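You operate a simulated robot arm through the tools that you are given. There is no shell and no other tool.

You run a simulated two-armed robot. Do the job below in one go: nothing can be reset, and whatever is moved stays where it is left.

JOB
Crimp the brown wire and the grey wire together in the sleeve that the coil card names.
Fine: brown into the yellow wire guide, grey into the green wire guide, lever up again.

The check looks at the end state, three seconds after you hand in, the way a careful person would. Anything else that was tipped, shoved, dropped, spilled or broken makes it a failure.

ROBOT AND FRAMES
Two 7-joint arms with fingered hands on one trunk that stands fixed in place. Base frame: the origin is at the foot of the trunk, x ahead of it, y to its left, z up. Units: m, degrees, N and s.
The left shoulder is at [0.071, 0.172, 1.227], the right one opposite. Each reaches about 1.156 m from its shoulder. Payload 5 kg a hand.
Tool frame (each hand has its own): the origin (TCP) lies between the finger pads and is the grasp point; the fingertips stand 0.043 m ahead of it; z points along the fingers, y is the line along which they close. The gripper opens to 0.144 m; its body begins 0.05 m behind the TCP. The gripper is a hand of 5 fingers: y runs from the thumb to the fingers, the wrist lies at [-0.021, -0.124, -0.221] in the tool frame.
Orientation is told as [roll, pitch, yaw] about the base's x, y, z axes, in that order, counted from this pose: with the fingers straight down and the wrist toward the robot, the tool's x, y and z point along [0, 1, 0], [1, 0, 0] and [0, 0, -1] of the base frame.

CONTROLS
- The arms move only by the tool nudge_tool. It takes "left_plan", "right_plan" or both (then of equal length, played together; a hand with none holds still); each is a list of rows, each an object (a shift or turn left out is 0) with "slide": the shift along the tool's x, y, z in units of 40 mm (1.0 is 40 mm), a list of three; "rot": the turn, a rotation vector about the tool's x, y, z in units of 4 degrees (1.0 is 4 degrees), a list of three. In form: [{"slide": [x, y, z], "rot": [wx, wy, wz]}, ...]. A call has 1 to 20 rows; each row shifts and turns the commanded pose from where the row before left it, along the tool's axes as they then stand. A call with a number of a shift or a turn outside -1 to 1 is refused whole. A row lasts 0.2 s, in which the tool goes at most 0.05 m and 8.6 degrees; a call with a longer step from one row to the next is refused whole. A pose out of reach is approached as far as the arm can. The call stops where the force on the tool passes 50 N (or 10 N more than at its start, if that is more) or the arm is blocked; 0.2 s more then pass. In this call time passes only in rows, and 0.2 s behind the last. It gives the time, the measured TCP pose, the force on the tool (base axes), the opening and the grip force at its end, in the units of the frame above (readings bear some noise), with the torque about the TCP (base axes, N m) and any sound that the robot's microphone picked up.
- Cameras (640 x 400 px; columns grow to the right, rows downward): "scene" is now at [0.1314, -0.0088, 1.475]; the picture's right is [-0.13, -0.99, 0.00], its down [-0.46, 0.06, -0.88] and it looks along [0.88, -0.12, -0.47] (base axes); focal length 357 px, centre (320, 200). "left" rides on the left gripper at [-0.086, -0.108, -0.168] in its tool frame; the picture's right is [-0.80, -0.28, 0.53], its down [0.54, -0.73, 0.42] and it looks along [0.27, 0.63, 0.73] (tool axes); focal length 275 px, centre (320, 200). "right" rides on the right gripper at [0.086, -0.108, -0.168] in its tool frame; the picture's right is [-0.80, 0.28, -0.53], its down [-0.54, -0.73, 0.42] and it looks along [-0.27, 0.63, 0.73] (tool axes); focal length 275 px, centre (320, 200). There is no depth. A picture from a camera that has moved, and an enlarged one, comes with that camera's place and axes in the base frame and with its lens. The place of the scene camera against the robot may be out by one fixed shift of up to 0.012 m in any direction.
- snapshot(camera): a new picture of that camera. No time passes.
- raise_lower(by): slides the trunk up (or, below 0, down) by that many m; the arms and the scene camera ride with it, the base frame stays. It gives what a move gives, with no picture.
- finger_targets(index, middle, ring, little, thumb_bend, thumb_turn, hand): sets how far each is bent, from 0 (flat) to 1 (curled in); at 0.3 the hand is open as for a grip, at 0.7 the pads meet at the TCP. One left out holds its place. A second passes; each finger stops where it meets its share of the squeeze, and holds until it gets a number again. It is the only way to open and close the hand. It gives what a move gives, with no picture; readings hold the bend of each and the force on index, middle, ring, little, thumb and palm. thumb_turn goes from beside the hand (0) to across from the fingers (1), as for a grip.
- pan_tilt(pan, tilt): turns the head with the scene camera to pan (to the left, within 86 degrees either way) and tilt (down, from -29 to 69), counted from straight ahead of the robot. It gives what a move gives.
- inspect(camera, box): a new picture of the part [left, top, right, bottom] of that camera's present view, enlarged. No time passes.
- finish_job(): hands the job in; it is judged then, once.

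Nothing tells you positions but the pictures and the camera data. Unless the task says otherwise, let go and move clear before handing in.

The tools are called after ">>>" as name(argument=value, ...) on one line, values as JSON. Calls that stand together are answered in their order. nudge_tool: Moves the arms, as the interface text tells. Its arguments: {"type":"object","properties":{"left_plan":{"type":"array","items":{"type":"object","properties":{"slide":{"type":"array","items":{"type":"number"}},"rot":{"type":"array","items":{"type":"number"}}}}},"right_plan":{"type":"array","items":{"type":"object","properties":{"slide":{"type":"array","items":{"type":"number"}},"rot":{"type":"array","items":{"type":"number"}}}}}},"required":[]} The other tools are called the same way: raise_lower (by) moves the trunk up or down; finger_targets (index, middle, ring, little, thumb_bend, thumb_turn, hand) moves the fingers one by one; pan_tilt (pan, tilt) turns the head that bears the scene camera; snapshot (camera) takes a picture; inspect (camera, box) takes an enlarged picture of a part of a camera's view; finish_job () hands the job in.

At the start:

```text
time: 0.0
left_eef_pos: [0.8158, 0.2246, 1.2647]
left_tcp_rot: [0.0, -0.1, 0.0]
left_contact_force: [0.0, 0.3, -0.5]
left_wrist_torque: [-0.02, -0.01, 0.01]
left_finger_gap: 0.1436
left_grip_force: 0.1
left_shape: jaw
left_bend: [0.3, 0.3, 0.3, 0.3, 0.3, 0.98]
left_finger forces: [0.0, 0.0, 0.1, 0.1, 0.0, 0.0]
right_eef_pos: [0.7316, -0.3987, 1.3083]
right_tcp_rot: [0.0, 0.0, 0.1]
right_contact_force: [-1.0, 0.6, 0.3]
right_wrist_torque: [-0.02, 0.06, -0.01]
right_finger_gap: 0.1433
right_grip_force: 0.0
right_shape: jaw
right_bend: [0.3, 0.3, 0.3, 0.3, 0.3, 0.98]
right_finger forces: [0.0, 0.1, 0.0, 0.0, 0.0, 0.1]
trunk travel left (down, up): [-0.325, 0.615]
head pan, tilt (commanded): [-7.6, 27.8]
```

scene: 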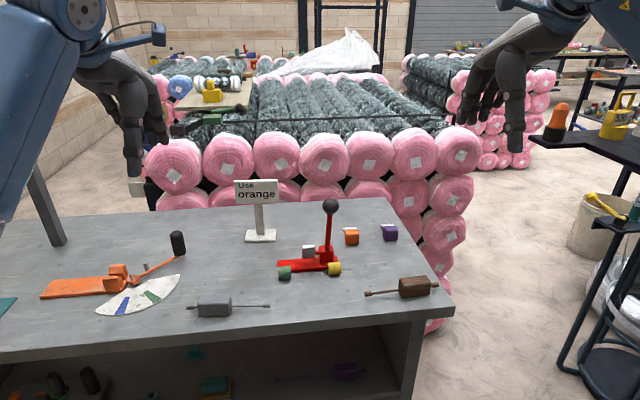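
right: 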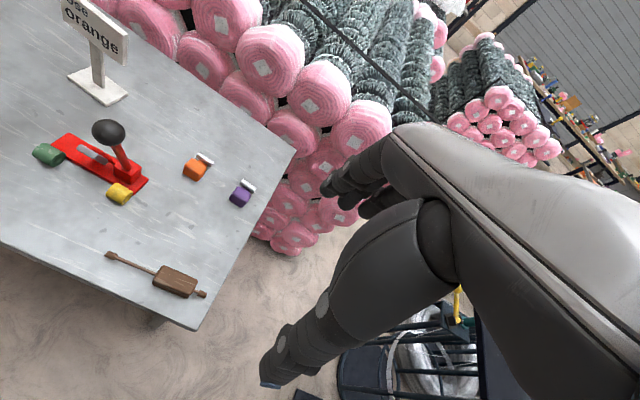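
left: 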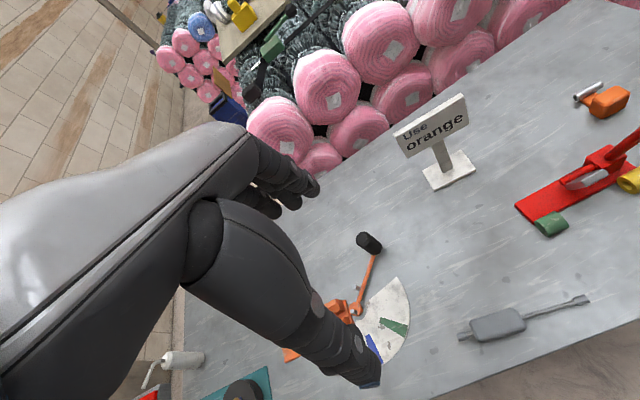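

I see a workbench with a red crimping press (lever up, green guide on the left, yellow guide on the right), a grey wire holder left, a brown wire holder right, orange and purple sleeves, and a card reading "Use orange". I'll look closer at everything before moving.

>>> inspect(camera="scene", box=[230, 180, 450, 310])

>>> inspect(camera="right", box=[20, 100, 270, 310])

>>> inspect(camera="scene", box=[30, 220, 290, 330])

>>> inspect(camera="scene", box=[140, 20, 460, 200])

```text
2.91 times, centred on (340, 245) of scene
camera zoom: at [0.1314, -0.0088, 1.475], right [-0.13, -0.99, 0.0], down [-0.46, 0.06, -0.88], along [0.88, -0.12, -0.47], focal length 1038 px, centre (262, 69)
```

zoom: 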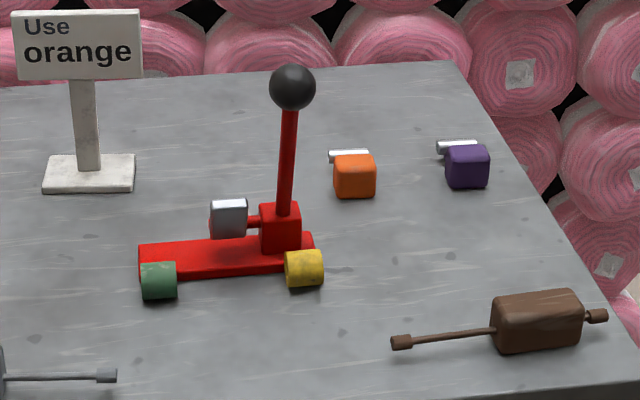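

```text
1.90 times, centred on (145, 205) of right
camera zoom: at [0.6219, -0.3117, 1.4766], right [0.28, -0.8, 0.53], down [-0.73, -0.54, -0.42], along [0.63, -0.27, -0.73], focal length 524 px, centre (653, 190)
```

zoom: 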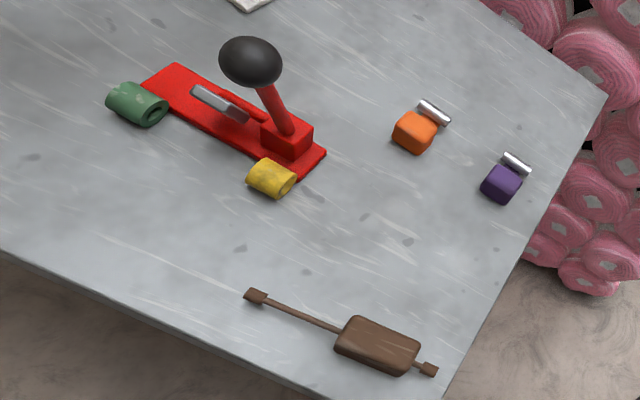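

```text
2.46 times, centred on (160, 275) of scene
camera zoom: at [0.1314, -0.0088, 1.475], right [-0.13, -0.99, 0.0], down [-0.46, 0.06, -0.88], along [0.88, -0.12, -0.47], focal length 878 px, centre (714, 15)
```

zoom: 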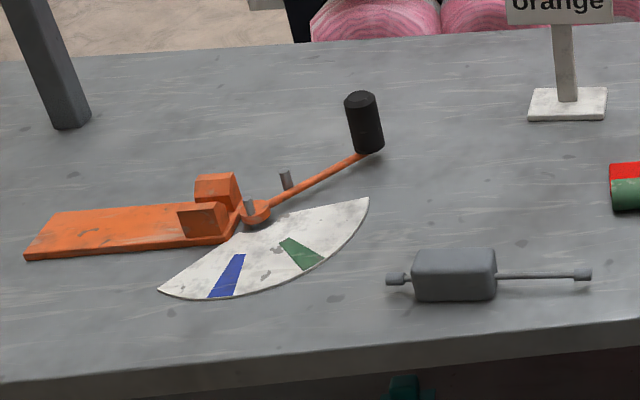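

```text
2.00 times, centred on (300, 110) of scene
camera zoom: at [0.1314, -0.0088, 1.475], right [-0.13, -0.99, 0.0], down [-0.46, 0.06, -0.88], along [0.88, -0.12, -0.47], focal length 714 px, centre (360, 380)
```

zoom: 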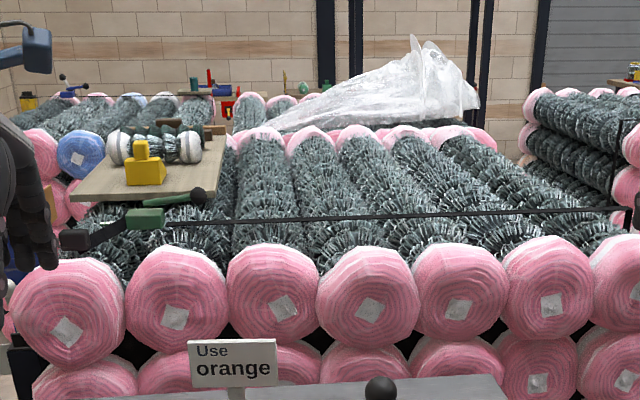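

The card reads "Use orange". Before moving anything I want closer views of the press, its jaw and the guides, and I'll check whether there is any other card around.

>>> inspect(camera="right", box=[20, 110, 160, 220])

>>> inspect(camera="scene", box=[265, 190, 405, 290])

>>> inspect(camera="left", box=[500, 70, 640, 250])

>>> inspect(camera="right", box=[160, 130, 280, 220])

```text
3.64 times, centred on (90, 165) of right
camera zoom: at [0.6219, -0.3117, 1.4766], right [0.28, -0.8, 0.53], down [-0.73, -0.54, -0.42], along [0.63, -0.27, -0.73], focal length 1001 px, centre (1156, 327)
```

zoom: 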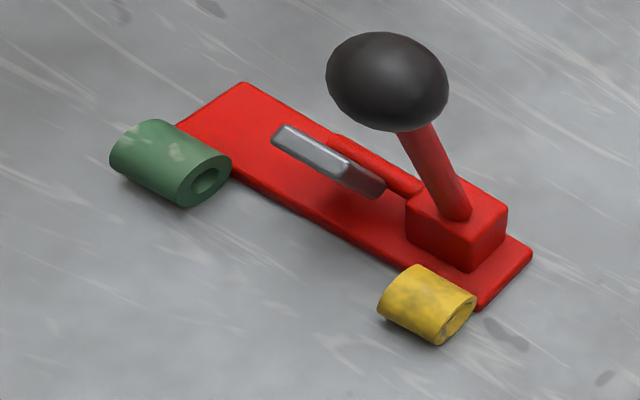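

```text
4.00 times, centred on (335, 240) of scene
camera zoom: at [0.1314, -0.0088, 1.475], right [-0.13, -0.99, 0.0], down [-0.46, 0.06, -0.88], along [0.88, -0.12, -0.47], focal length 1427 px, centre (260, 40)
```

zoom: 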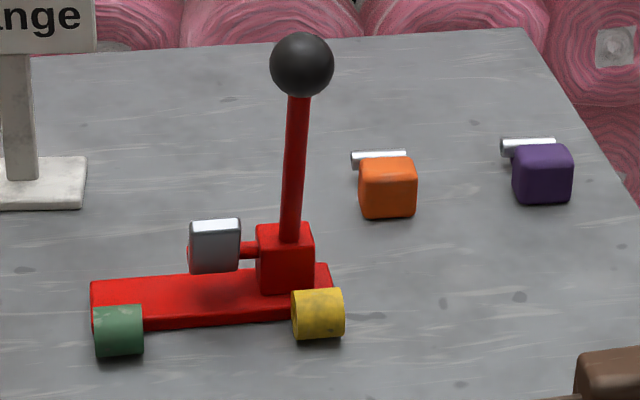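

```text
2.22 times, centred on (570, 160) of left
camera zoom: at [0.7068, 0.1394, 1.4336], right [-0.28, -0.8, -0.53], down [-0.73, 0.54, -0.42], along [0.63, 0.27, -0.73], focal length 612 px, centre (-236, 289)
```

zoom: 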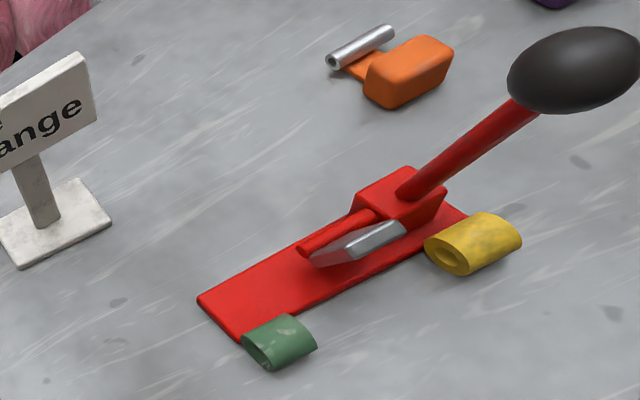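

```text
4.44 times, centred on (220, 175) of right
camera zoom: at [0.6219, -0.3117, 1.4766], right [0.28, -0.8, 0.53], down [-0.73, -0.54, -0.42], along [0.63, -0.27, -0.73], focal length 1224 px, centre (764, 311)
```

zoom: 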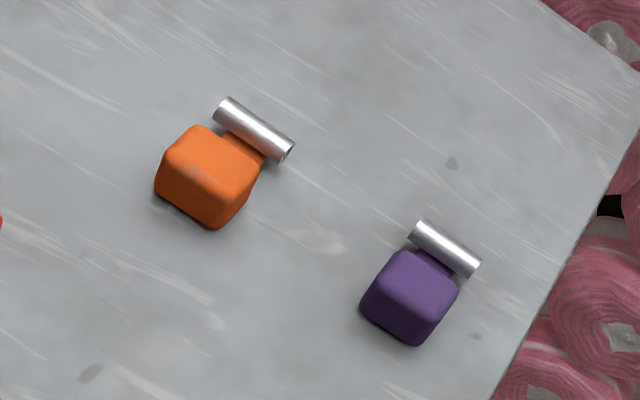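

The key layout from triangulating the hand cameras: the guides lie on a line x≈0.85, z≈0.895 (green at y≈-0.017, yellow at y≈-0.143), orange sleeve ferrule near (1.025,-0.219,0.895), brown tip (0.749,-0.203), grey tip (0.74,0.02), lever ball (0.847,-0.130,1.08). I'll first look around with the head to make sure there is no other card.

>>> pan_tilt(pan=-40, tilt=25)

>>> snapshot(camera="scene")

>>> pan_tilt(pan=45, tilt=30)

>>> snapshot(camera="scene")

>>> pan_tilt(pan=-5, tilt=35)

>>> snapshot(camera="scene")

```text
time: 1.0
left_eef_pos: [0.8171, 0.2247, 1.2652]
left_tcp_rot: [0.0, 0.0, 0.0]
left_contact_force: [0.2, 0.0, -0.6]
left_wrist_torque: [0.0, -0.04, 0.01]
left_finger_gap: 0.1435
left_grip_force: 0.1
left_shape: jaw
left_bend: [0.3, 0.3, 0.3, 0.3, 0.3, 0.98]
left_finger forces: [0.0, 0.0, 0.0, 0.0, 0.0, 0.1]
right_eef_pos: [0.7311, -0.3983, 1.3088]
right_tcp_rot: [0.0, 0.0, 0.0]
right_contact_force: [-0.6, -0.6, 0.0]
right_wrist_torque: [-0.01, 0.0, 0.0]
right_finger_gap: 0.1436
right_grip_force: 0.2
right_shape: jaw
right_bend: [0.3, 0.3, 0.3, 0.3, 0.3, 0.98]
right_finger forces: [0.1, 0.0, 0.1, 0.0, 0.0, 0.0]
trunk travel left (down, up): [-0.325, 0.615]
head pan, tilt (commanded): [-40.0, 25.0]
```

```text
taken
camera scene: at [0.1116, -0.056, 1.4795], right [-0.64, -0.77, 0.0], down [-0.32, 0.27, -0.91], along [0.69, -0.58, -0.42], focal length 357 px, centre (320, 200)
```

scene: 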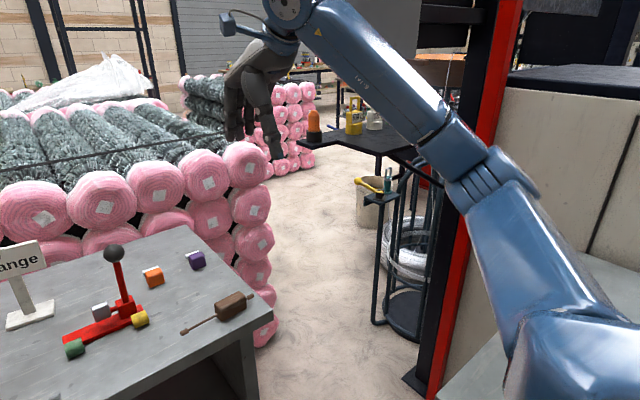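

```text
time: 2.6
left_eef_pos: [0.8158, 0.2249, 1.2647]
left_tcp_rot: [0.0, 0.0, 0.0]
left_contact_force: [-0.1, -0.5, 0.5]
left_wrist_torque: [-0.02, -0.02, -0.01]
left_finger_gap: 0.1436
left_grip_force: 0.1
left_shape: jaw
left_bend: [0.3, 0.3, 0.3, 0.3, 0.3, 0.98]
left_finger forces: [0.0, 0.1, 0.1, 0.0, 0.0, 0.1]
right_eef_pos: [0.7303, -0.3979, 1.3086]
right_tcp_rot: [0.0, -0.1, 0.0]
right_contact_force: [-0.1, -0.4, -0.7]
right_wrist_torque: [-0.01, 0.04, 0.01]
right_finger_gap: 0.1435
right_grip_force: 0.0
right_shape: jaw
right_bend: [0.3, 0.3, 0.3, 0.3, 0.3, 0.98]
right_finger forces: [0.0, 0.0, 0.0, 0.1, 0.0, 0.1]
trunk travel left (down, up): [-0.325, 0.615]
head pan, tilt (commanded): [45.0, 30.0]
```

```text
taken
camera scene: at [0.1049, 0.0671, 1.4715], right [0.71, -0.71, 0.0], down [-0.35, -0.35, -0.87], along [0.61, 0.61, -0.5], focal length 357 px, centre (320, 200)
```

scene: 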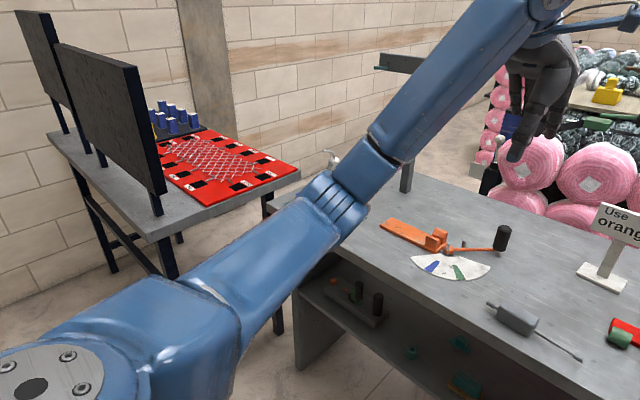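

```text
time: 3.8
left_eef_pos: [0.8152, 0.2251, 1.2645]
left_tcp_rot: [-0.1, -0.1, 0.0]
left_contact_force: [-0.1, -0.2, 1.1]
left_wrist_torque: [0.0, 0.0, 0.01]
left_finger_gap: 0.1437
left_grip_force: 0.0
left_shape: jaw
left_bend: [0.3, 0.3, 0.3, 0.3, 0.3, 0.98]
left_finger forces: [0.1, 0.0, 0.1, 0.0, 0.1, 0.0]
right_eef_pos: [0.7323, -0.398, 1.3091]
right_tcp_rot: [0.1, -0.1, 0.0]
right_contact_force: [0.3, 0.6, -0.2]
right_wrist_torque: [0.0, 0.05, 0.0]
right_finger_gap: 0.1435
right_grip_force: 0.1
right_shape: jaw
right_bend: [0.3, 0.3, 0.3, 0.3, 0.3, 0.98]
right_finger forces: [0.1, 0.0, 0.0, 0.1, 0.0, 0.0]
trunk travel left (down, up): [-0.325, 0.615]
head pan, tilt (commanded): [-5.0, 35.0]
```

```text
taken
camera scene: at [0.1287, -0.0044, 1.4637], right [-0.09, -1.0, 0.0], down [-0.57, 0.05, -0.82], along [0.82, -0.07, -0.57], focal length 357 px, centre (320, 200)
```

scene: 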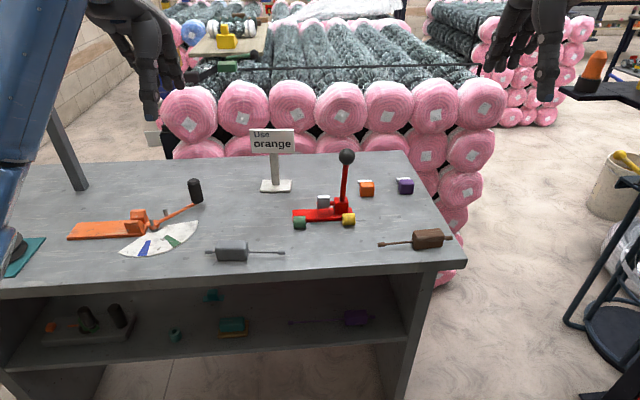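

Only one card is present: orange it is. I'll bring the right hand over the orange sleeve (well above everything), turning it so the fingers close along y.

>>> nudge_tool(right_plan=[{"slide": [0.469, 0.719, 0.469]}, {"slide": [0.469, 0.719, 0.469]}, {"slide": [0.469, 0.719, 0.469]}, {"slide": [0.469, 0.719, 0.469]}, {"slide": [0.469, 0.719, 0.469]}, {"slide": [0.469, 0.719, 0.469]}, {"slide": [0.469, 0.719, 0.469]}, {"slide": [0.469, 0.719, 0.469]}, {"rot": [0, 0, -1]}, {"rot": [0, 0, -1]}, {"rot": [0, 0, -1]}, {"rot": [0, 0, -1]}, {"rot": [0, 0, -1]}, {"rot": [0, 0, -1]}, {"rot": [0, 0, -1]}, {"rot": [0, 0, -1]}, {"rot": [0, 0, -1]}, {"rot": [0, 0, -1]}])

>>> snapshot(camera="right")

>>> snapshot(camera="scene")

```text
time: 7.5
left_eef_pos: [0.8163, 0.225, 1.265]
left_tcp_rot: [0.1, 0.1, 0.1]
left_contact_force: [-0.6, -0.4, -0.1]
left_wrist_torque: [0.01, -0.02, -0.04]
left_finger_gap: 0.1437
left_grip_force: 0.1
left_shape: jaw
left_bend: [0.3, 0.3, 0.3, 0.3, 0.3, 0.98]
left_finger forces: [0.0, 0.0, 0.0, 0.0, 0.0, 0.0]
right_eef_pos: [0.9619, -0.2465, 1.1598]
right_tcp_rot: [0.1, 0.0, 20.0]
right_contact_force: [0.0, 0.6, 0.0]
right_wrist_torque: [0.0, -0.03, 0.02]
right_finger_gap: 0.144
right_grip_force: 0.2
right_shape: jaw
right_bend: [0.3, 0.3, 0.3, 0.3, 0.3, 0.98]
right_finger forces: [0.0, 0.1, 0.0, 0.1, 0.1, 0.0]
right hand out of reach, approached as far as the arm can: row 14, 15, 16, 17, 18
trunk travel left (down, up): [-0.325, 0.615]
head pan, tilt (commanded): [-5.0, 35.0]
```

```text
taken
camera right: at [0.8294, -0.2034, 1.3257], right [0.54, -0.65, 0.53], down [-0.5, -0.76, -0.42], along [0.68, -0.04, -0.73], focal length 275 px, centre (320, 200)
```

right: 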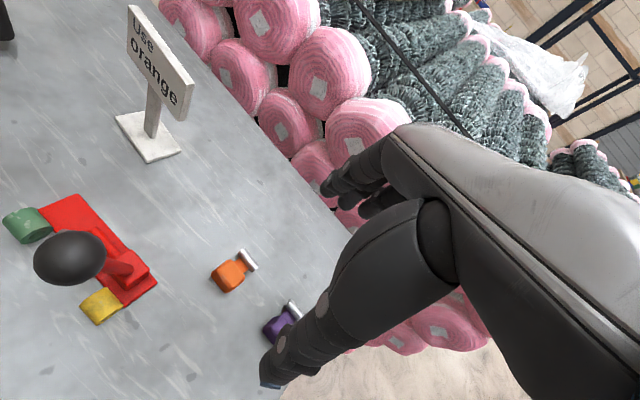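

```text
taken
camera scene: at [0.1287, -0.0044, 1.4637], right [-0.09, -1.0, 0.0], down [-0.57, 0.05, -0.82], along [0.82, -0.07, -0.57], focal length 357 px, centre (320, 200)
```

scene: 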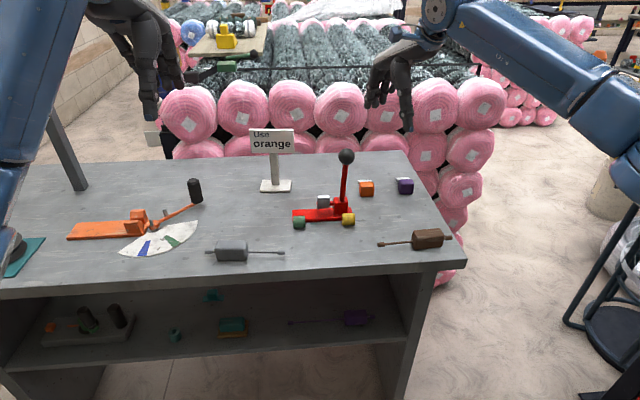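

Yaw beyond about 20° is out of reach here, so I'll undo the turn and take a close look at the sleeve and press from here.

>>> nudge_tool(right_plan=[{"rot": [0, 0, 1]}, {"rot": [0, 0, 1]}, {"rot": [0, 0, 1]}, {"rot": [0, 0, 1]}, {"rot": [0, 0, 1]}])

>>> inspect(camera="right", box=[0, 150, 320, 350])

```text
time: 8.8
left_eef_pos: [0.8151, 0.2249, 1.2656]
left_tcp_rot: [0.0, -0.1, 0.0]
left_contact_force: [0.7, 0.8, -0.1]
left_wrist_torque: [-0.05, 0.0, -0.01]
left_finger_gap: 0.1434
left_grip_force: 0.0
left_shape: jaw
left_bend: [0.3, 0.3, 0.3, 0.3, 0.3, 0.98]
left_finger forces: [0.0, 0.0, 0.0, 0.1, 0.0, 0.0]
right_eef_pos: [0.9625, -0.2486, 1.1575]
right_tcp_rot: [0.0, 0.0, 0.1]
right_contact_force: [0.0, -0.3, 1.3]
right_wrist_torque: [0.02, 0.0, 0.02]
right_finger_gap: 0.1439
right_grip_force: 0.1
right_shape: jaw
right_bend: [0.3, 0.3, 0.3, 0.3, 0.3, 0.98]
right_finger forces: [0.0, 0.0, 0.0, 0.0, 0.0, 0.0]
trunk travel left (down, up): [-0.325, 0.615]
head pan, tilt (commanded): [-5.0, 35.0]
```

```text
2.00 times, centred on (160, 250) of right
camera zoom: at [0.8521, -0.1607, 1.3259], right [0.28, -0.8, 0.53], down [-0.73, -0.54, -0.42], along [0.63, -0.27, -0.73], focal length 551 px, centre (640, 100)
```

zoom: 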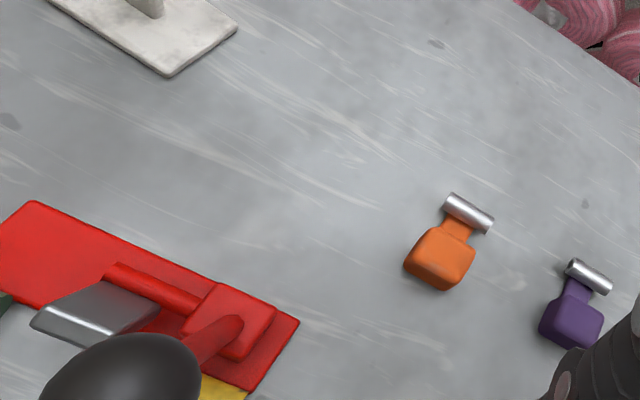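

The sleeve is a T-shape: block, short stem, ferrule on the far side, turned about -6°. I'll check how the fingers look when partly closed (middle, ring and thumb), still high above the bench.

>>> finger_targets(hand="right", middle=0.55, ring=0.55, thumb_bend=0.55, thumb_turn=1.0, index=0.25, little=0.25)

>>> inspect(camera="right", box=[160, 150, 480, 350])

>>> inspect(camera="scene", box=[330, 20, 490, 120])

>>> snapshot(camera="left")

```text
time: 9.8
left_eef_pos: [0.8158, 0.2251, 1.2654]
left_tcp_rot: [0.0, 0.0, 0.0]
left_contact_force: [0.7, 0.1, 0.9]
left_wrist_torque: [-0.02, 0.03, 0.03]
left_finger_gap: 0.1436
left_grip_force: 0.1
left_shape: jaw
left_bend: [0.3, 0.3, 0.3, 0.3, 0.3, 0.98]
left_finger forces: [0.1, 0.1, 0.1, 0.0, 0.0, 0.0]
right_eef_pos: [0.9621, -0.2486, 1.157]
right_tcp_rot: [-0.1, 0.0, 0.0]
right_contact_force: [-0.1, 0.2, 0.1]
right_wrist_torque: [-0.02, -0.02, 0.0]
right_finger_gap: 0.1162
right_grip_force: 0.0
right_shape: fingers
right_bend: [0.25, 0.55, 0.55, 0.25, 0.55, 1.0]
right_finger forces: [0.1, 0.0, 0.0, 0.0, 0.0, 0.1]
trunk travel left (down, up): [-0.325, 0.615]
head pan, tilt (commanded): [-5.0, 35.0]
```

```text
2.00 times, centred on (320, 250) of right
camera zoom: at [0.8521, -0.1613, 1.3256], right [0.28, -0.8, 0.53], down [-0.73, -0.54, -0.42], along [0.63, -0.27, -0.73], focal length 551 px, centre (320, 100)
```

zoom: 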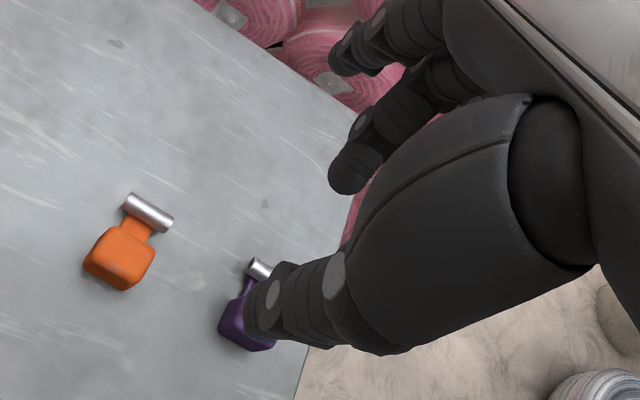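

```text
4.00 times, centred on (410, 70) of scene
camera zoom: at [0.1287, -0.0044, 1.4637], right [-0.09, -1.0, 0.0], down [-0.57, 0.05, -0.82], along [0.82, -0.07, -0.57], focal length 1427 px, centre (-40, 720)
```

zoom: 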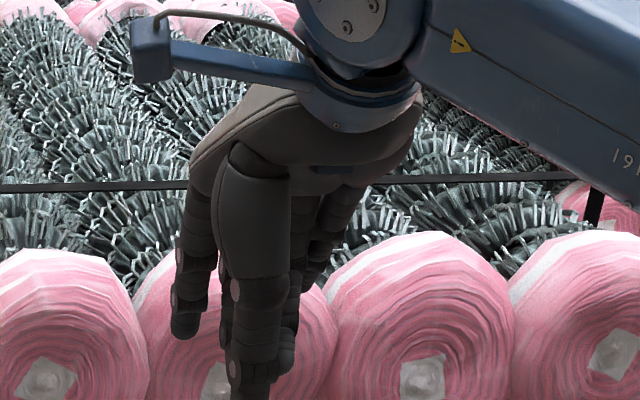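

```text
taken
camera left: at [0.7069, 0.1395, 1.4336], right [-0.28, -0.8, -0.53], down [-0.73, 0.54, -0.42], along [0.63, 0.27, -0.73], focal length 275 px, centre (320, 200)
```

left: 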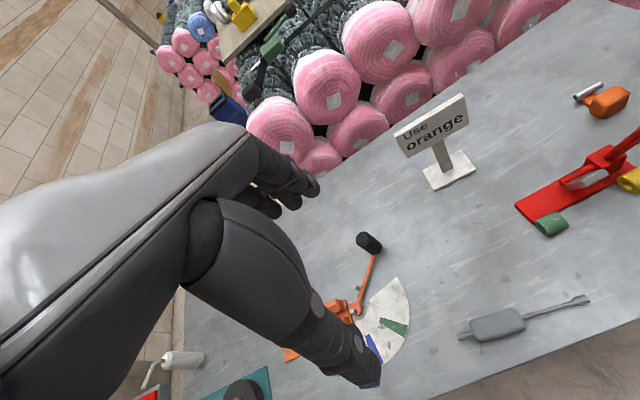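

>>> inspect(camera="left", box=[564, 70, 640, 125])

>>> inspect(camera="scene", box=[340, 165, 420, 215])

>>> inspect(camera="right", box=[190, 230, 290, 300])

>>> inspect(camera="scene", box=[280, 140, 370, 240])

```text
7.27 times, centred on (602, 98) of left
camera zoom: at [0.7069, 0.1395, 1.4336], right [-0.28, -0.8, -0.53], down [-0.73, 0.54, -0.42], along [0.63, 0.27, -0.73], focal length 2002 px, centre (-1731, 946)
```

zoom: 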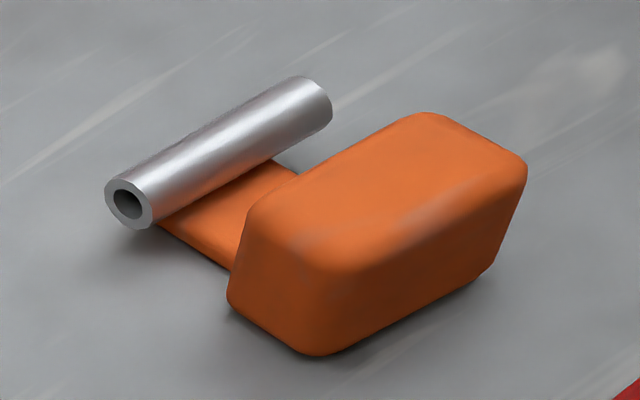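

```text
8.00 times, centred on (380, 190) of scene
camera zoom: at [0.1287, -0.0044, 1.4637], right [-0.09, -1.0, 0.0], down [-0.57, 0.05, -0.82], along [0.82, -0.07, -0.57], focal length 2855 px, centre (-160, 280)
```

zoom: 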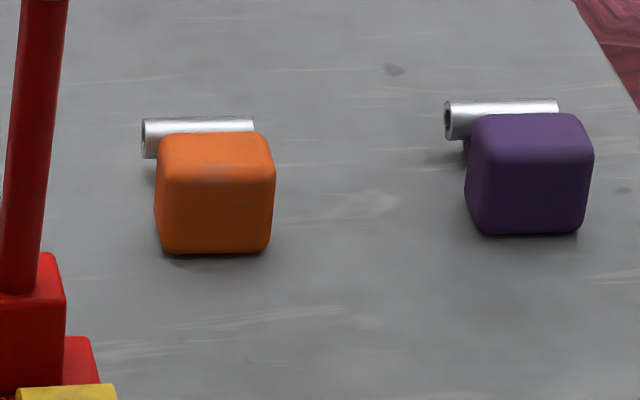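

```text
5.71 times, centred on (240, 265) of right
camera zoom: at [0.8521, -0.1613, 1.3256], right [0.28, -0.8, 0.53], down [-0.73, -0.54, -0.42], along [0.63, -0.27, -0.73], focal length 1573 px, centre (777, -171)
```

zoom: 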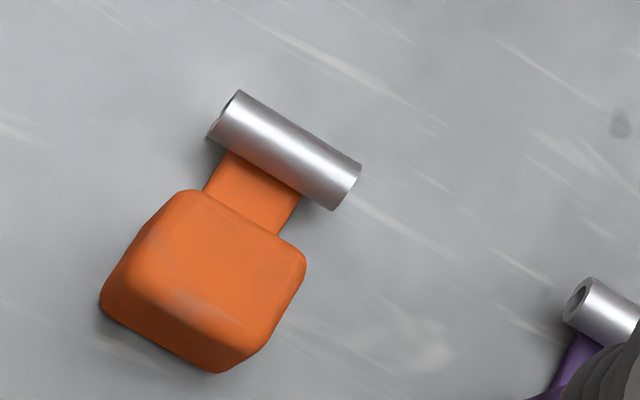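

```text
4.00 times, centred on (325, 190) of scene
camera zoom: at [0.1287, -0.0044, 1.4637], right [-0.09, -1.0, 0.0], down [-0.57, 0.05, -0.82], along [0.82, -0.07, -0.57], focal length 1427 px, centre (300, 240)
```

zoom: 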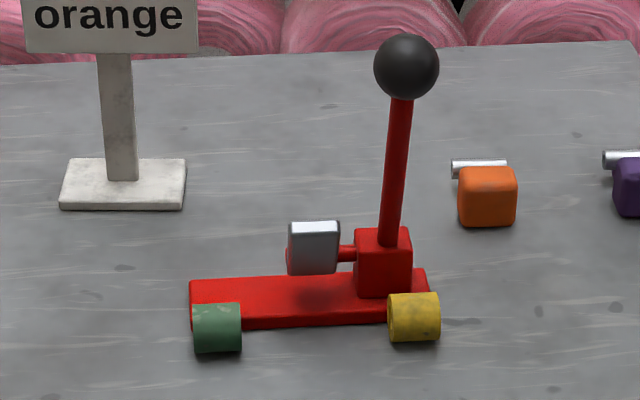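

The block is about 0.030 (x) × 0.040 (y) × 0.037 (z), centre near (0.981,-0.215), with a flat stem to the ferrule. I'll test in free air how far the right hand can turn the other way, so that it could grip the block across y.

>>> nudge_tool(right_plan=[{"rot": [0, 0, 1]}, {"rot": [0, 0, 1]}, {"rot": [0, 0, 1]}, {"rot": [0, 0, 1]}, {"rot": [0, 0, 1]}, {"rot": [0, 0, 1]}, {"rot": [0, 0, 1]}, {"rot": [0, 0, 1]}, {"rot": [0, 0, 1]}, {"rot": [0, 0, 1]}, {"rot": [0, 0, 1]}, {"rot": [0, 0, 1]}, {"rot": [0, 0, 1]}, {"rot": [0, 0, 1]}, {"rot": [0, 0, 1]}, {"rot": [0, 0, 1]}, {"rot": [0, 0, 1]}, {"rot": [0, 0, 1]}, {"rot": [0, 0, 1]}, {"rot": [0, 0, 1]}])

>>> snapshot(camera="right")

>>> snapshot(camera="scene")

```text
time: 13.9
left_eef_pos: [0.8163, 0.2247, 1.2646]
left_tcp_rot: [0.0, -0.1, 0.0]
left_contact_force: [-0.5, -0.5, 0.8]
left_wrist_torque: [-0.01, 0.01, -0.01]
left_finger_gap: 0.1436
left_grip_force: 0.0
left_shape: jaw
left_bend: [0.3, 0.3, 0.3, 0.3, 0.3, 0.98]
left_finger forces: [0.1, 0.0, 0.0, 0.0, 0.1, 0.1]
right_eef_pos: [0.9621, -0.2472, 1.1577]
right_tcp_rot: [0.0, 0.0, -80.1]
right_contact_force: [0.4, -0.5, -0.5]
right_wrist_torque: [0.01, -0.02, -0.02]
right_finger_gap: 0.1162
right_grip_force: 0.0
right_shape: fingers
right_bend: [0.25, 0.55, 0.55, 0.25, 0.55, 1.0]
right_finger forces: [0.0, 0.0, 0.1, 0.0, 0.0, 0.1]
trunk travel left (down, up): [-0.325, 0.615]
head pan, tilt (commanded): [-5.0, 35.0]
```

```text
taken
camera right: at [1.0268, -0.1248, 1.326], right [-0.74, -0.42, 0.53], down [-0.66, 0.62, -0.42], along [-0.16, -0.66, -0.73], focal length 275 px, centre (320, 200)
```

right: 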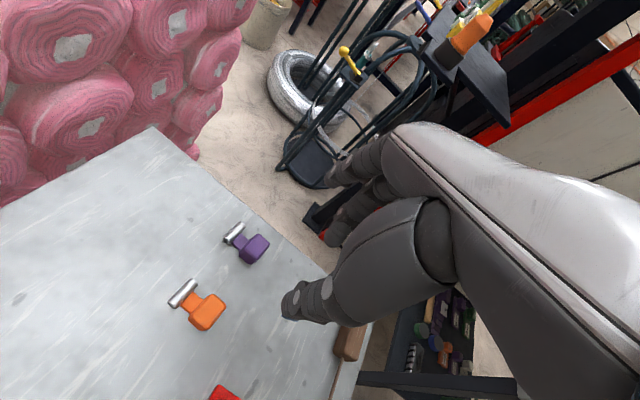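

```text
taken
camera scene: at [0.1289, -0.0037, 1.4637], right [-0.09, -1.0, 0.0], down [-0.57, 0.05, -0.82], along [0.82, -0.07, -0.57], focal length 357 px, centre (320, 200)
```

scene: 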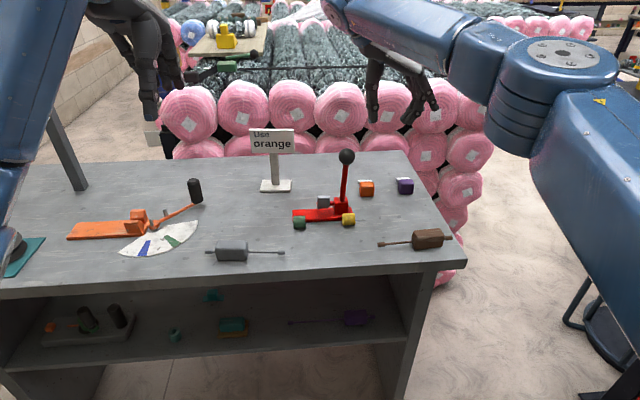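

The right hand turns freely that way (yaw −80). I'll use yaw ≈ −96 with a slight forward tilt to grip the block across y; I'll curl index and little out of the way and look.

>>> finger_targets(hand="right", middle=0.48, ring=0.48, thumb_bend=0.48, thumb_turn=1.0, index=1.0, little=1.0)

>>> nudge_tool(right_plan=[{"rot": [0, 0, 1]}, {"rot": [0, 0, 1]}, {"rot": [0, 0, 1]}, {"rot": [0, 0, 1]}, {"rot": [0, 1, 0]}, {"rot": [0, 1, 0]}, {"rot": [0, 1, 0]}, {"rot": [0, 1, 0]}])

>>> snapshot(camera="right")

>>> inspect(camera="scene", box=[310, 30, 470, 130])

```text
time: 14.9
left_eef_pos: [0.8149, 0.2256, 1.2649]
left_tcp_rot: [0.0, -0.1, 0.1]
left_contact_force: [0.5, -0.4, -0.7]
left_wrist_torque: [0.03, 0.01, 0.0]
left_finger_gap: 0.1434
left_grip_force: 0.0
left_shape: jaw
left_bend: [0.3, 0.3, 0.3, 0.3, 0.3, 0.98]
left_finger forces: [0.1, 0.1, 0.1, 0.0, 0.0, 0.0]
right_eef_pos: [0.9609, -0.2474, 1.1585]
right_tcp_rot: [0.0, 0.1, -80.0]
right_contact_force: [-0.9, 0.5, 0.3]
right_wrist_torque: [-0.02, -0.01, -0.02]
right_finger_gap: 0.0855
right_grip_force: 0.0
right_shape: fingers
right_bend: [1.0, 0.48, 0.48, 1.0, 0.48, 1.0]
right_finger forces: [0.1, 0.0, 0.0, 0.1, 0.0, 0.1]
trunk travel left (down, up): [-0.325, 0.615]
head pan, tilt (commanded): [-5.0, 35.0]
```

```text
time: 16.8
left_eef_pos: [0.8159, 0.2238, 1.2666]
left_tcp_rot: [0.2, 0.0, 0.0]
left_contact_force: [0.2, 0.2, 0.7]
left_wrist_torque: [0.05, 0.02, 0.04]
left_finger_gap: 0.1438
left_grip_force: 0.1
left_shape: jaw
left_bend: [0.3, 0.3, 0.3, 0.3, 0.3, 0.98]
left_finger forces: [0.1, 0.0, 0.1, 0.0, 0.1, 0.1]
right_eef_pos: [0.9572, -0.2497, 1.1568]
right_tcp_rot: [16.1, 0.0, -95.9]
right_contact_force: [0.3, -0.9, -0.2]
right_wrist_torque: [0.04, -0.01, 0.02]
right_finger_gap: 0.0857
right_grip_force: 0.1
right_shape: fingers
right_bend: [1.0, 0.48, 0.48, 1.0, 0.48, 1.0]
right_finger forces: [0.1, 0.1, 0.0, 0.0, 0.1, 0.1]
right hand out of reach, approached as far as the arm can: row 4
trunk travel left (down, up): [-0.325, 0.615]
head pan, tilt (commanded): [-5.0, 35.0]
```

```text
taken
camera right: at [1.0041, -0.1457, 1.3433], right [-0.94, -0.19, 0.29], down [-0.33, 0.76, -0.56], along [-0.12, -0.62, -0.78], focal length 275 px, centre (320, 200)
```

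right: 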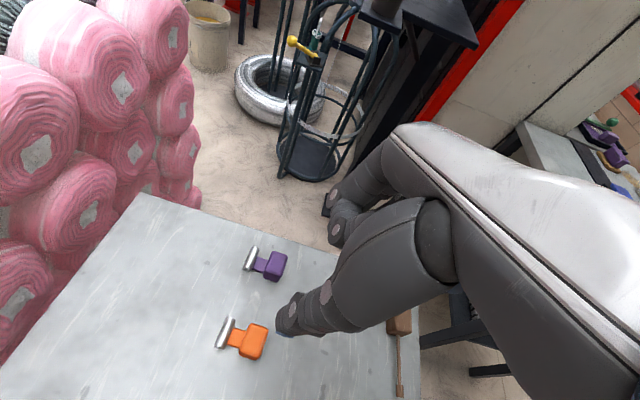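

```text
4.00 times, centred on (390, 80) of scene
camera zoom: at [0.1282, -0.0057, 1.4638], right [-0.09, -1.0, 0.0], down [-0.57, 0.05, -0.82], along [0.82, -0.07, -0.57], focal length 1427 px, centre (40, 680)
```

zoom: 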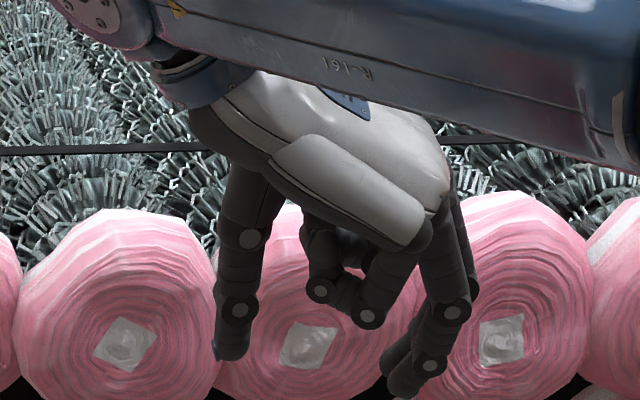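

The hand shape is good: thumb on the left side, middle and ring on the right, index and little curled above. I'll descend in stages above the orange block, first to z≈1.02.

>>> nudge_tool(right_plan=[{"slide": [-0.1625, -0.225, 0.845]}, {"slide": [-0.1625, -0.225, 0.845]}, {"slide": [-0.1625, -0.225, 0.845]}, {"slide": [-0.1625, -0.225, 0.845]}])

>>> snapshot(camera="right")

>>> inspect(camera="scene", box=[310, 90, 470, 210])

>>> inspect(camera="left", box=[500, 0, 640, 140])

```text
time: 17.8
left_eef_pos: [0.8173, 0.2245, 1.2639]
left_tcp_rot: [-0.1, 0.0, 0.0]
left_contact_force: [-0.6, -0.1, -0.3]
left_wrist_torque: [-0.02, 0.05, 0.02]
left_finger_gap: 0.1436
left_grip_force: 0.0
left_shape: jaw
left_bend: [0.3, 0.3, 0.3, 0.3, 0.3, 0.98]
left_finger forces: [0.0, 0.0, 0.0, 0.0, 0.0, 0.0]
right_eef_pos: [0.9756, -0.2127, 1.0204]
right_tcp_rot: [15.8, -0.1, -96.0]
right_contact_force: [0.4, 0.5, -0.4]
right_wrist_torque: [0.01, 0.08, 0.02]
right_finger_gap: 0.0857
right_grip_force: 0.0
right_shape: fingers
right_bend: [1.0, 0.48, 0.48, 1.0, 0.48, 1.0]
right_finger forces: [0.0, 0.1, 0.1, 0.1, 0.1, 0.1]
trunk travel left (down, up): [-0.325, 0.615]
head pan, tilt (commanded): [-5.0, 35.0]
```

```text
taken
camera right: at [1.0233, -0.1085, 1.2049], right [-0.94, -0.19, 0.3], down [-0.33, 0.76, -0.56], along [-0.12, -0.62, -0.78], focal length 275 px, centre (320, 200)
```

right: 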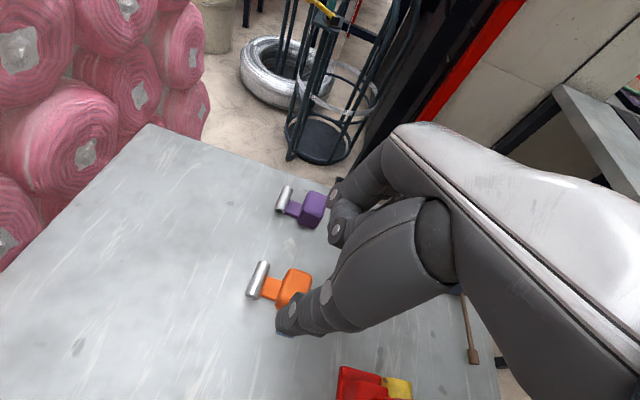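

```text
3.33 times, centred on (390, 150) of scene
camera zoom: at [0.1303, -0.0039, 1.4636], right [-0.09, -1.0, 0.0], down [-0.57, 0.05, -0.82], along [0.82, -0.07, -0.57], focal length 1190 px, centre (87, 367)
```

zoom: 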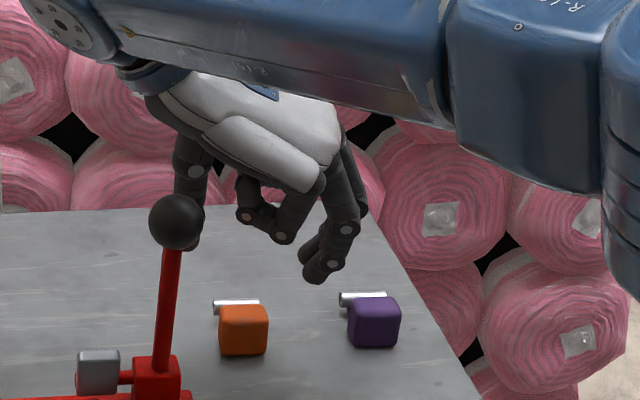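

```text
2.86 times, centred on (570, 70) of left
camera zoom: at [0.7085, 0.1399, 1.4326], right [-0.28, -0.8, -0.53], down [-0.73, 0.54, -0.42], along [0.63, 0.27, -0.73], focal length 786 px, centre (-394, 571)
```

zoom: 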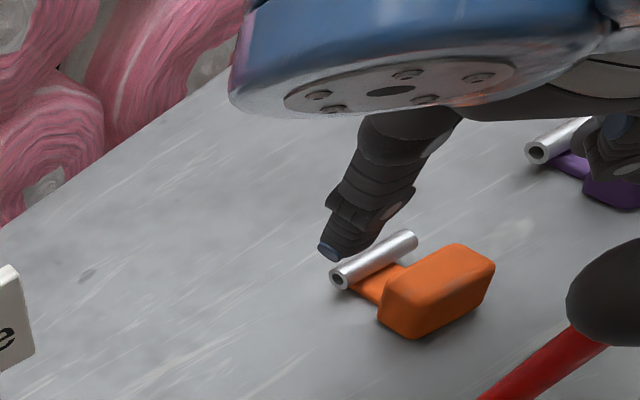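

The forearm would come too near the lever ball at grasp height in this pose, so I'll go back up and instead take the sleeve along x (thumb on the near block face, fingers behind the ferrule), which keeps the arm clear. First retreat and turn back.

>>> nudge_tool(right_plan=[{"slide": [0.1625, 0.225, -0.845]}, {"slide": [0.1625, 0.225, -0.845]}, {"slide": [0.1625, 0.225, -0.845]}, {"slide": [0.1625, 0.225, -0.845]}, {"rot": [0, -1, 0]}, {"rot": [0, -1, 0]}, {"rot": [0, -1, 0]}, {"rot": [0, -1, 0]}, {"rot": [0, 0, -1]}, {"rot": [0, 0, -1]}, {"rot": [0, 0, -1]}, {"rot": [0, 0, -1]}, {"rot": [0, 0, -1]}, {"rot": [0, 0, -1]}, {"rot": [0, 0, -1]}, {"rot": [0, 0, -1]}, {"rot": [0, 0, -1]}, {"rot": [0, 0, -1]}, {"rot": [0, 0, -1]}, {"rot": [0, 0, -1]}])

>>> nudge_tool(right_plan=[{"rot": [0, 0, -1]}, {"rot": [0, 0, -1]}, {"rot": [0, 0, -1]}, {"rot": [0, 0, -1]}, {"rot": [0, 0, -1]}, {"rot": [0, 0, -1]}, {"rot": [0, 0, -1]}, {"rot": [0, 0, -1]}, {"rot": [0, 0, -1]}, {"rot": [0, 0, -1]}, {"rot": [0, 0, -0.5]}])

>>> finger_targets(hand="right", middle=0.4, ring=0.4, thumb_bend=0.4, thumb_turn=1.0, index=0.3, little=0.3)

>>> snapshot(camera="right")

```text
time: 21.9
left_eef_pos: [0.8147, 0.2247, 1.265]
left_tcp_rot: [0.1, 0.0, 0.0]
left_contact_force: [-0.4, -0.1, 0.6]
left_wrist_torque: [0.0, -0.01, -0.01]
left_finger_gap: 0.1438
left_grip_force: 0.1
left_shape: jaw
left_bend: [0.3, 0.3, 0.3, 0.3, 0.3, 0.98]
left_finger forces: [0.0, 0.0, 0.1, 0.1, 0.0, 0.1]
right_eef_pos: [0.9569, -0.2499, 1.159]
right_tcp_rot: [0.0, 0.0, -47.9]
right_contact_force: [-0.1, -0.3, -0.3]
right_wrist_torque: [0.02, -0.03, 0.0]
right_finger_gap: 0.0858
right_grip_force: 0.1
right_shape: fingers
right_bend: [1.0, 0.48, 0.48, 1.0, 0.48, 1.0]
right_finger forces: [0.1, 0.1, 0.0, 0.0, 0.0, 0.1]
trunk travel left (down, up): [-0.325, 0.615]
head pan, tilt (commanded): [-5.0, 35.0]
```

```text
time: 24.4
left_eef_pos: [0.8162, 0.2241, 1.2643]
left_tcp_rot: [0.0, 0.0, 0.1]
left_contact_force: [-0.4, -0.2, 0.1]
left_wrist_torque: [0.03, -0.04, 0.01]
left_finger_gap: 0.1434
left_grip_force: 0.0
left_shape: jaw
left_bend: [0.3, 0.3, 0.3, 0.3, 0.3, 0.98]
left_finger forces: [0.0, 0.0, 0.1, 0.1, 0.0, 0.0]
right_eef_pos: [0.9569, -0.2498, 1.1583]
right_tcp_rot: [0.0, 0.1, -5.9]
right_contact_force: [0.1, 0.5, -0.1]
right_wrist_torque: [0.02, 0.03, 0.03]
right_finger_gap: 0.0856
right_grip_force: 0.0
right_shape: fingers
right_bend: [1.0, 0.48, 0.48, 1.0, 0.48, 1.0]
right_finger forces: [0.1, 0.0, 0.0, 0.0, 0.0, 0.0]
trunk travel left (down, up): [-0.325, 0.615]
head pan, tilt (commanded): [-5.0, 35.0]
```

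```text
time: 25.4
left_eef_pos: [0.8154, 0.2252, 1.2648]
left_tcp_rot: [0.0, 0.1, 0.0]
left_contact_force: [0.2, -0.2, 0.6]
left_wrist_torque: [0.01, -0.03, -0.02]
left_finger_gap: 0.1438
left_grip_force: 0.1
left_shape: jaw
left_bend: [0.3, 0.3, 0.3, 0.3, 0.3, 0.98]
left_finger forces: [0.0, 0.1, 0.0, 0.0, 0.1, 0.1]
right_eef_pos: [0.9561, -0.2495, 1.1582]
right_tcp_rot: [0.0, 0.0, -6.1]
right_contact_force: [0.0, 1.0, -0.8]
right_wrist_torque: [-0.02, 0.01, -0.02]
right_finger_gap: 0.1313
right_grip_force: 0.1
right_shape: fingers
right_bend: [0.3, 0.4, 0.4, 0.3, 0.4, 0.99]
right_finger forces: [0.0, 0.0, 0.0, 0.0, 0.1, 0.0]
trunk travel left (down, up): [-0.325, 0.615]
head pan, tilt (commanded): [-5.0, 35.0]
```

```text
taken
camera right: at [0.8578, -0.1513, 1.3262], right [0.2, -0.82, 0.53], down [-0.78, -0.46, -0.42], along [0.6, -0.33, -0.73], focal length 275 px, centre (320, 200)
```

right: 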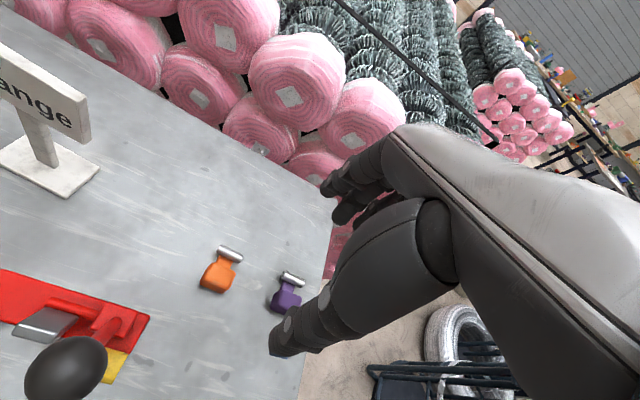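

Now move over the sleeve's centre (0.998,-0.217) at z≈1.0 with the hand yaw −6 and look before the final descent.

>>> nudge_tool(right_plan=[{"slide": [0.23, 0.237, 0.9875]}, {"slide": [0.23, 0.237, 0.9875]}, {"slide": [0.23, 0.237, 0.9875]}, {"slide": [0.23, 0.237, 0.9875]}])

>>> snapshot(camera="right")

>>> inspect(camera="left", box=[500, 0, 640, 140])

>>> inspect(camera="scene", box=[300, 90, 460, 210])

```text
time: 26.4
left_eef_pos: [0.8174, 0.2243, 1.2632]
left_tcp_rot: [0.1, 0.1, -0.1]
left_contact_force: [0.1, 0.0, 0.0]
left_wrist_torque: [-0.01, 0.03, 0.0]
left_finger_gap: 0.1436
left_grip_force: 0.1
left_shape: jaw
left_bend: [0.3, 0.3, 0.3, 0.3, 0.3, 0.98]
left_finger forces: [0.1, 0.0, 0.1, 0.0, 0.1, 0.1]
right_eef_pos: [1.0002, -0.2157, 0.9975]
right_tcp_rot: [-0.1, 0.1, -6.0]
right_contact_force: [1.1, -0.2, 1.0]
right_wrist_torque: [0.01, 0.06, 0.03]
right_finger_gap: 0.1317
right_grip_force: 0.0
right_shape: fingers
right_bend: [0.3, 0.4, 0.4, 0.3, 0.4, 0.99]
right_finger forces: [0.0, 0.1, 0.0, 0.0, 0.0, 0.0]
trunk travel left (down, up): [-0.325, 0.615]
head pan, tilt (commanded): [-5.0, 35.0]
```

```text
taken
camera right: at [0.9005, -0.1191, 1.1659], right [0.2, -0.82, 0.53], down [-0.78, -0.46, -0.42], along [0.59, -0.33, -0.73], focal length 275 px, centre (320, 200)
```

right: 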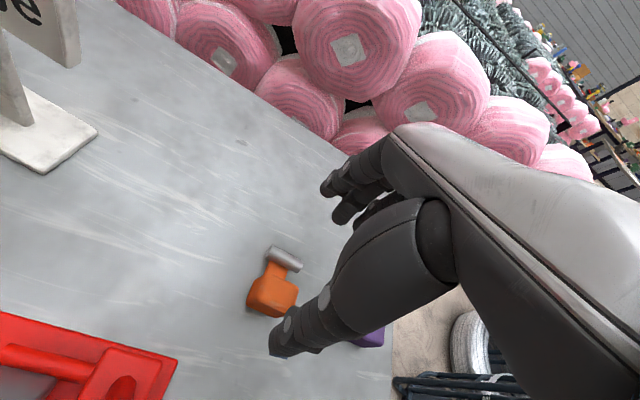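

```text
2.86 times, centred on (570, 70) of left
camera zoom: at [0.7092, 0.1396, 1.4322], right [-0.29, -0.8, -0.53], down [-0.73, 0.54, -0.42], along [0.62, 0.27, -0.73], focal length 786 px, centre (-394, 571)
```

zoom: 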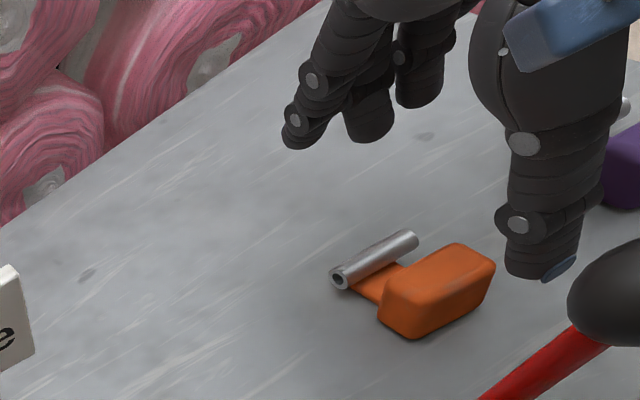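

```text
3.33 times, centred on (380, 150) of scene
camera zoom: at [0.1309, -0.0041, 1.4635], right [-0.09, -1.0, 0.0], down [-0.57, 0.05, -0.82], along [0.81, -0.07, -0.58], focal length 1190 px, centre (120, 367)
```

zoom: 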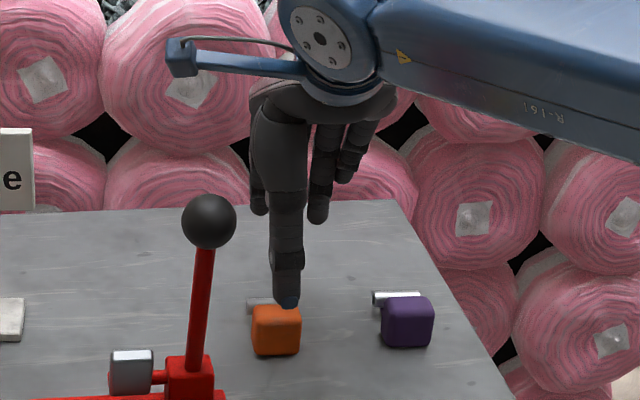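

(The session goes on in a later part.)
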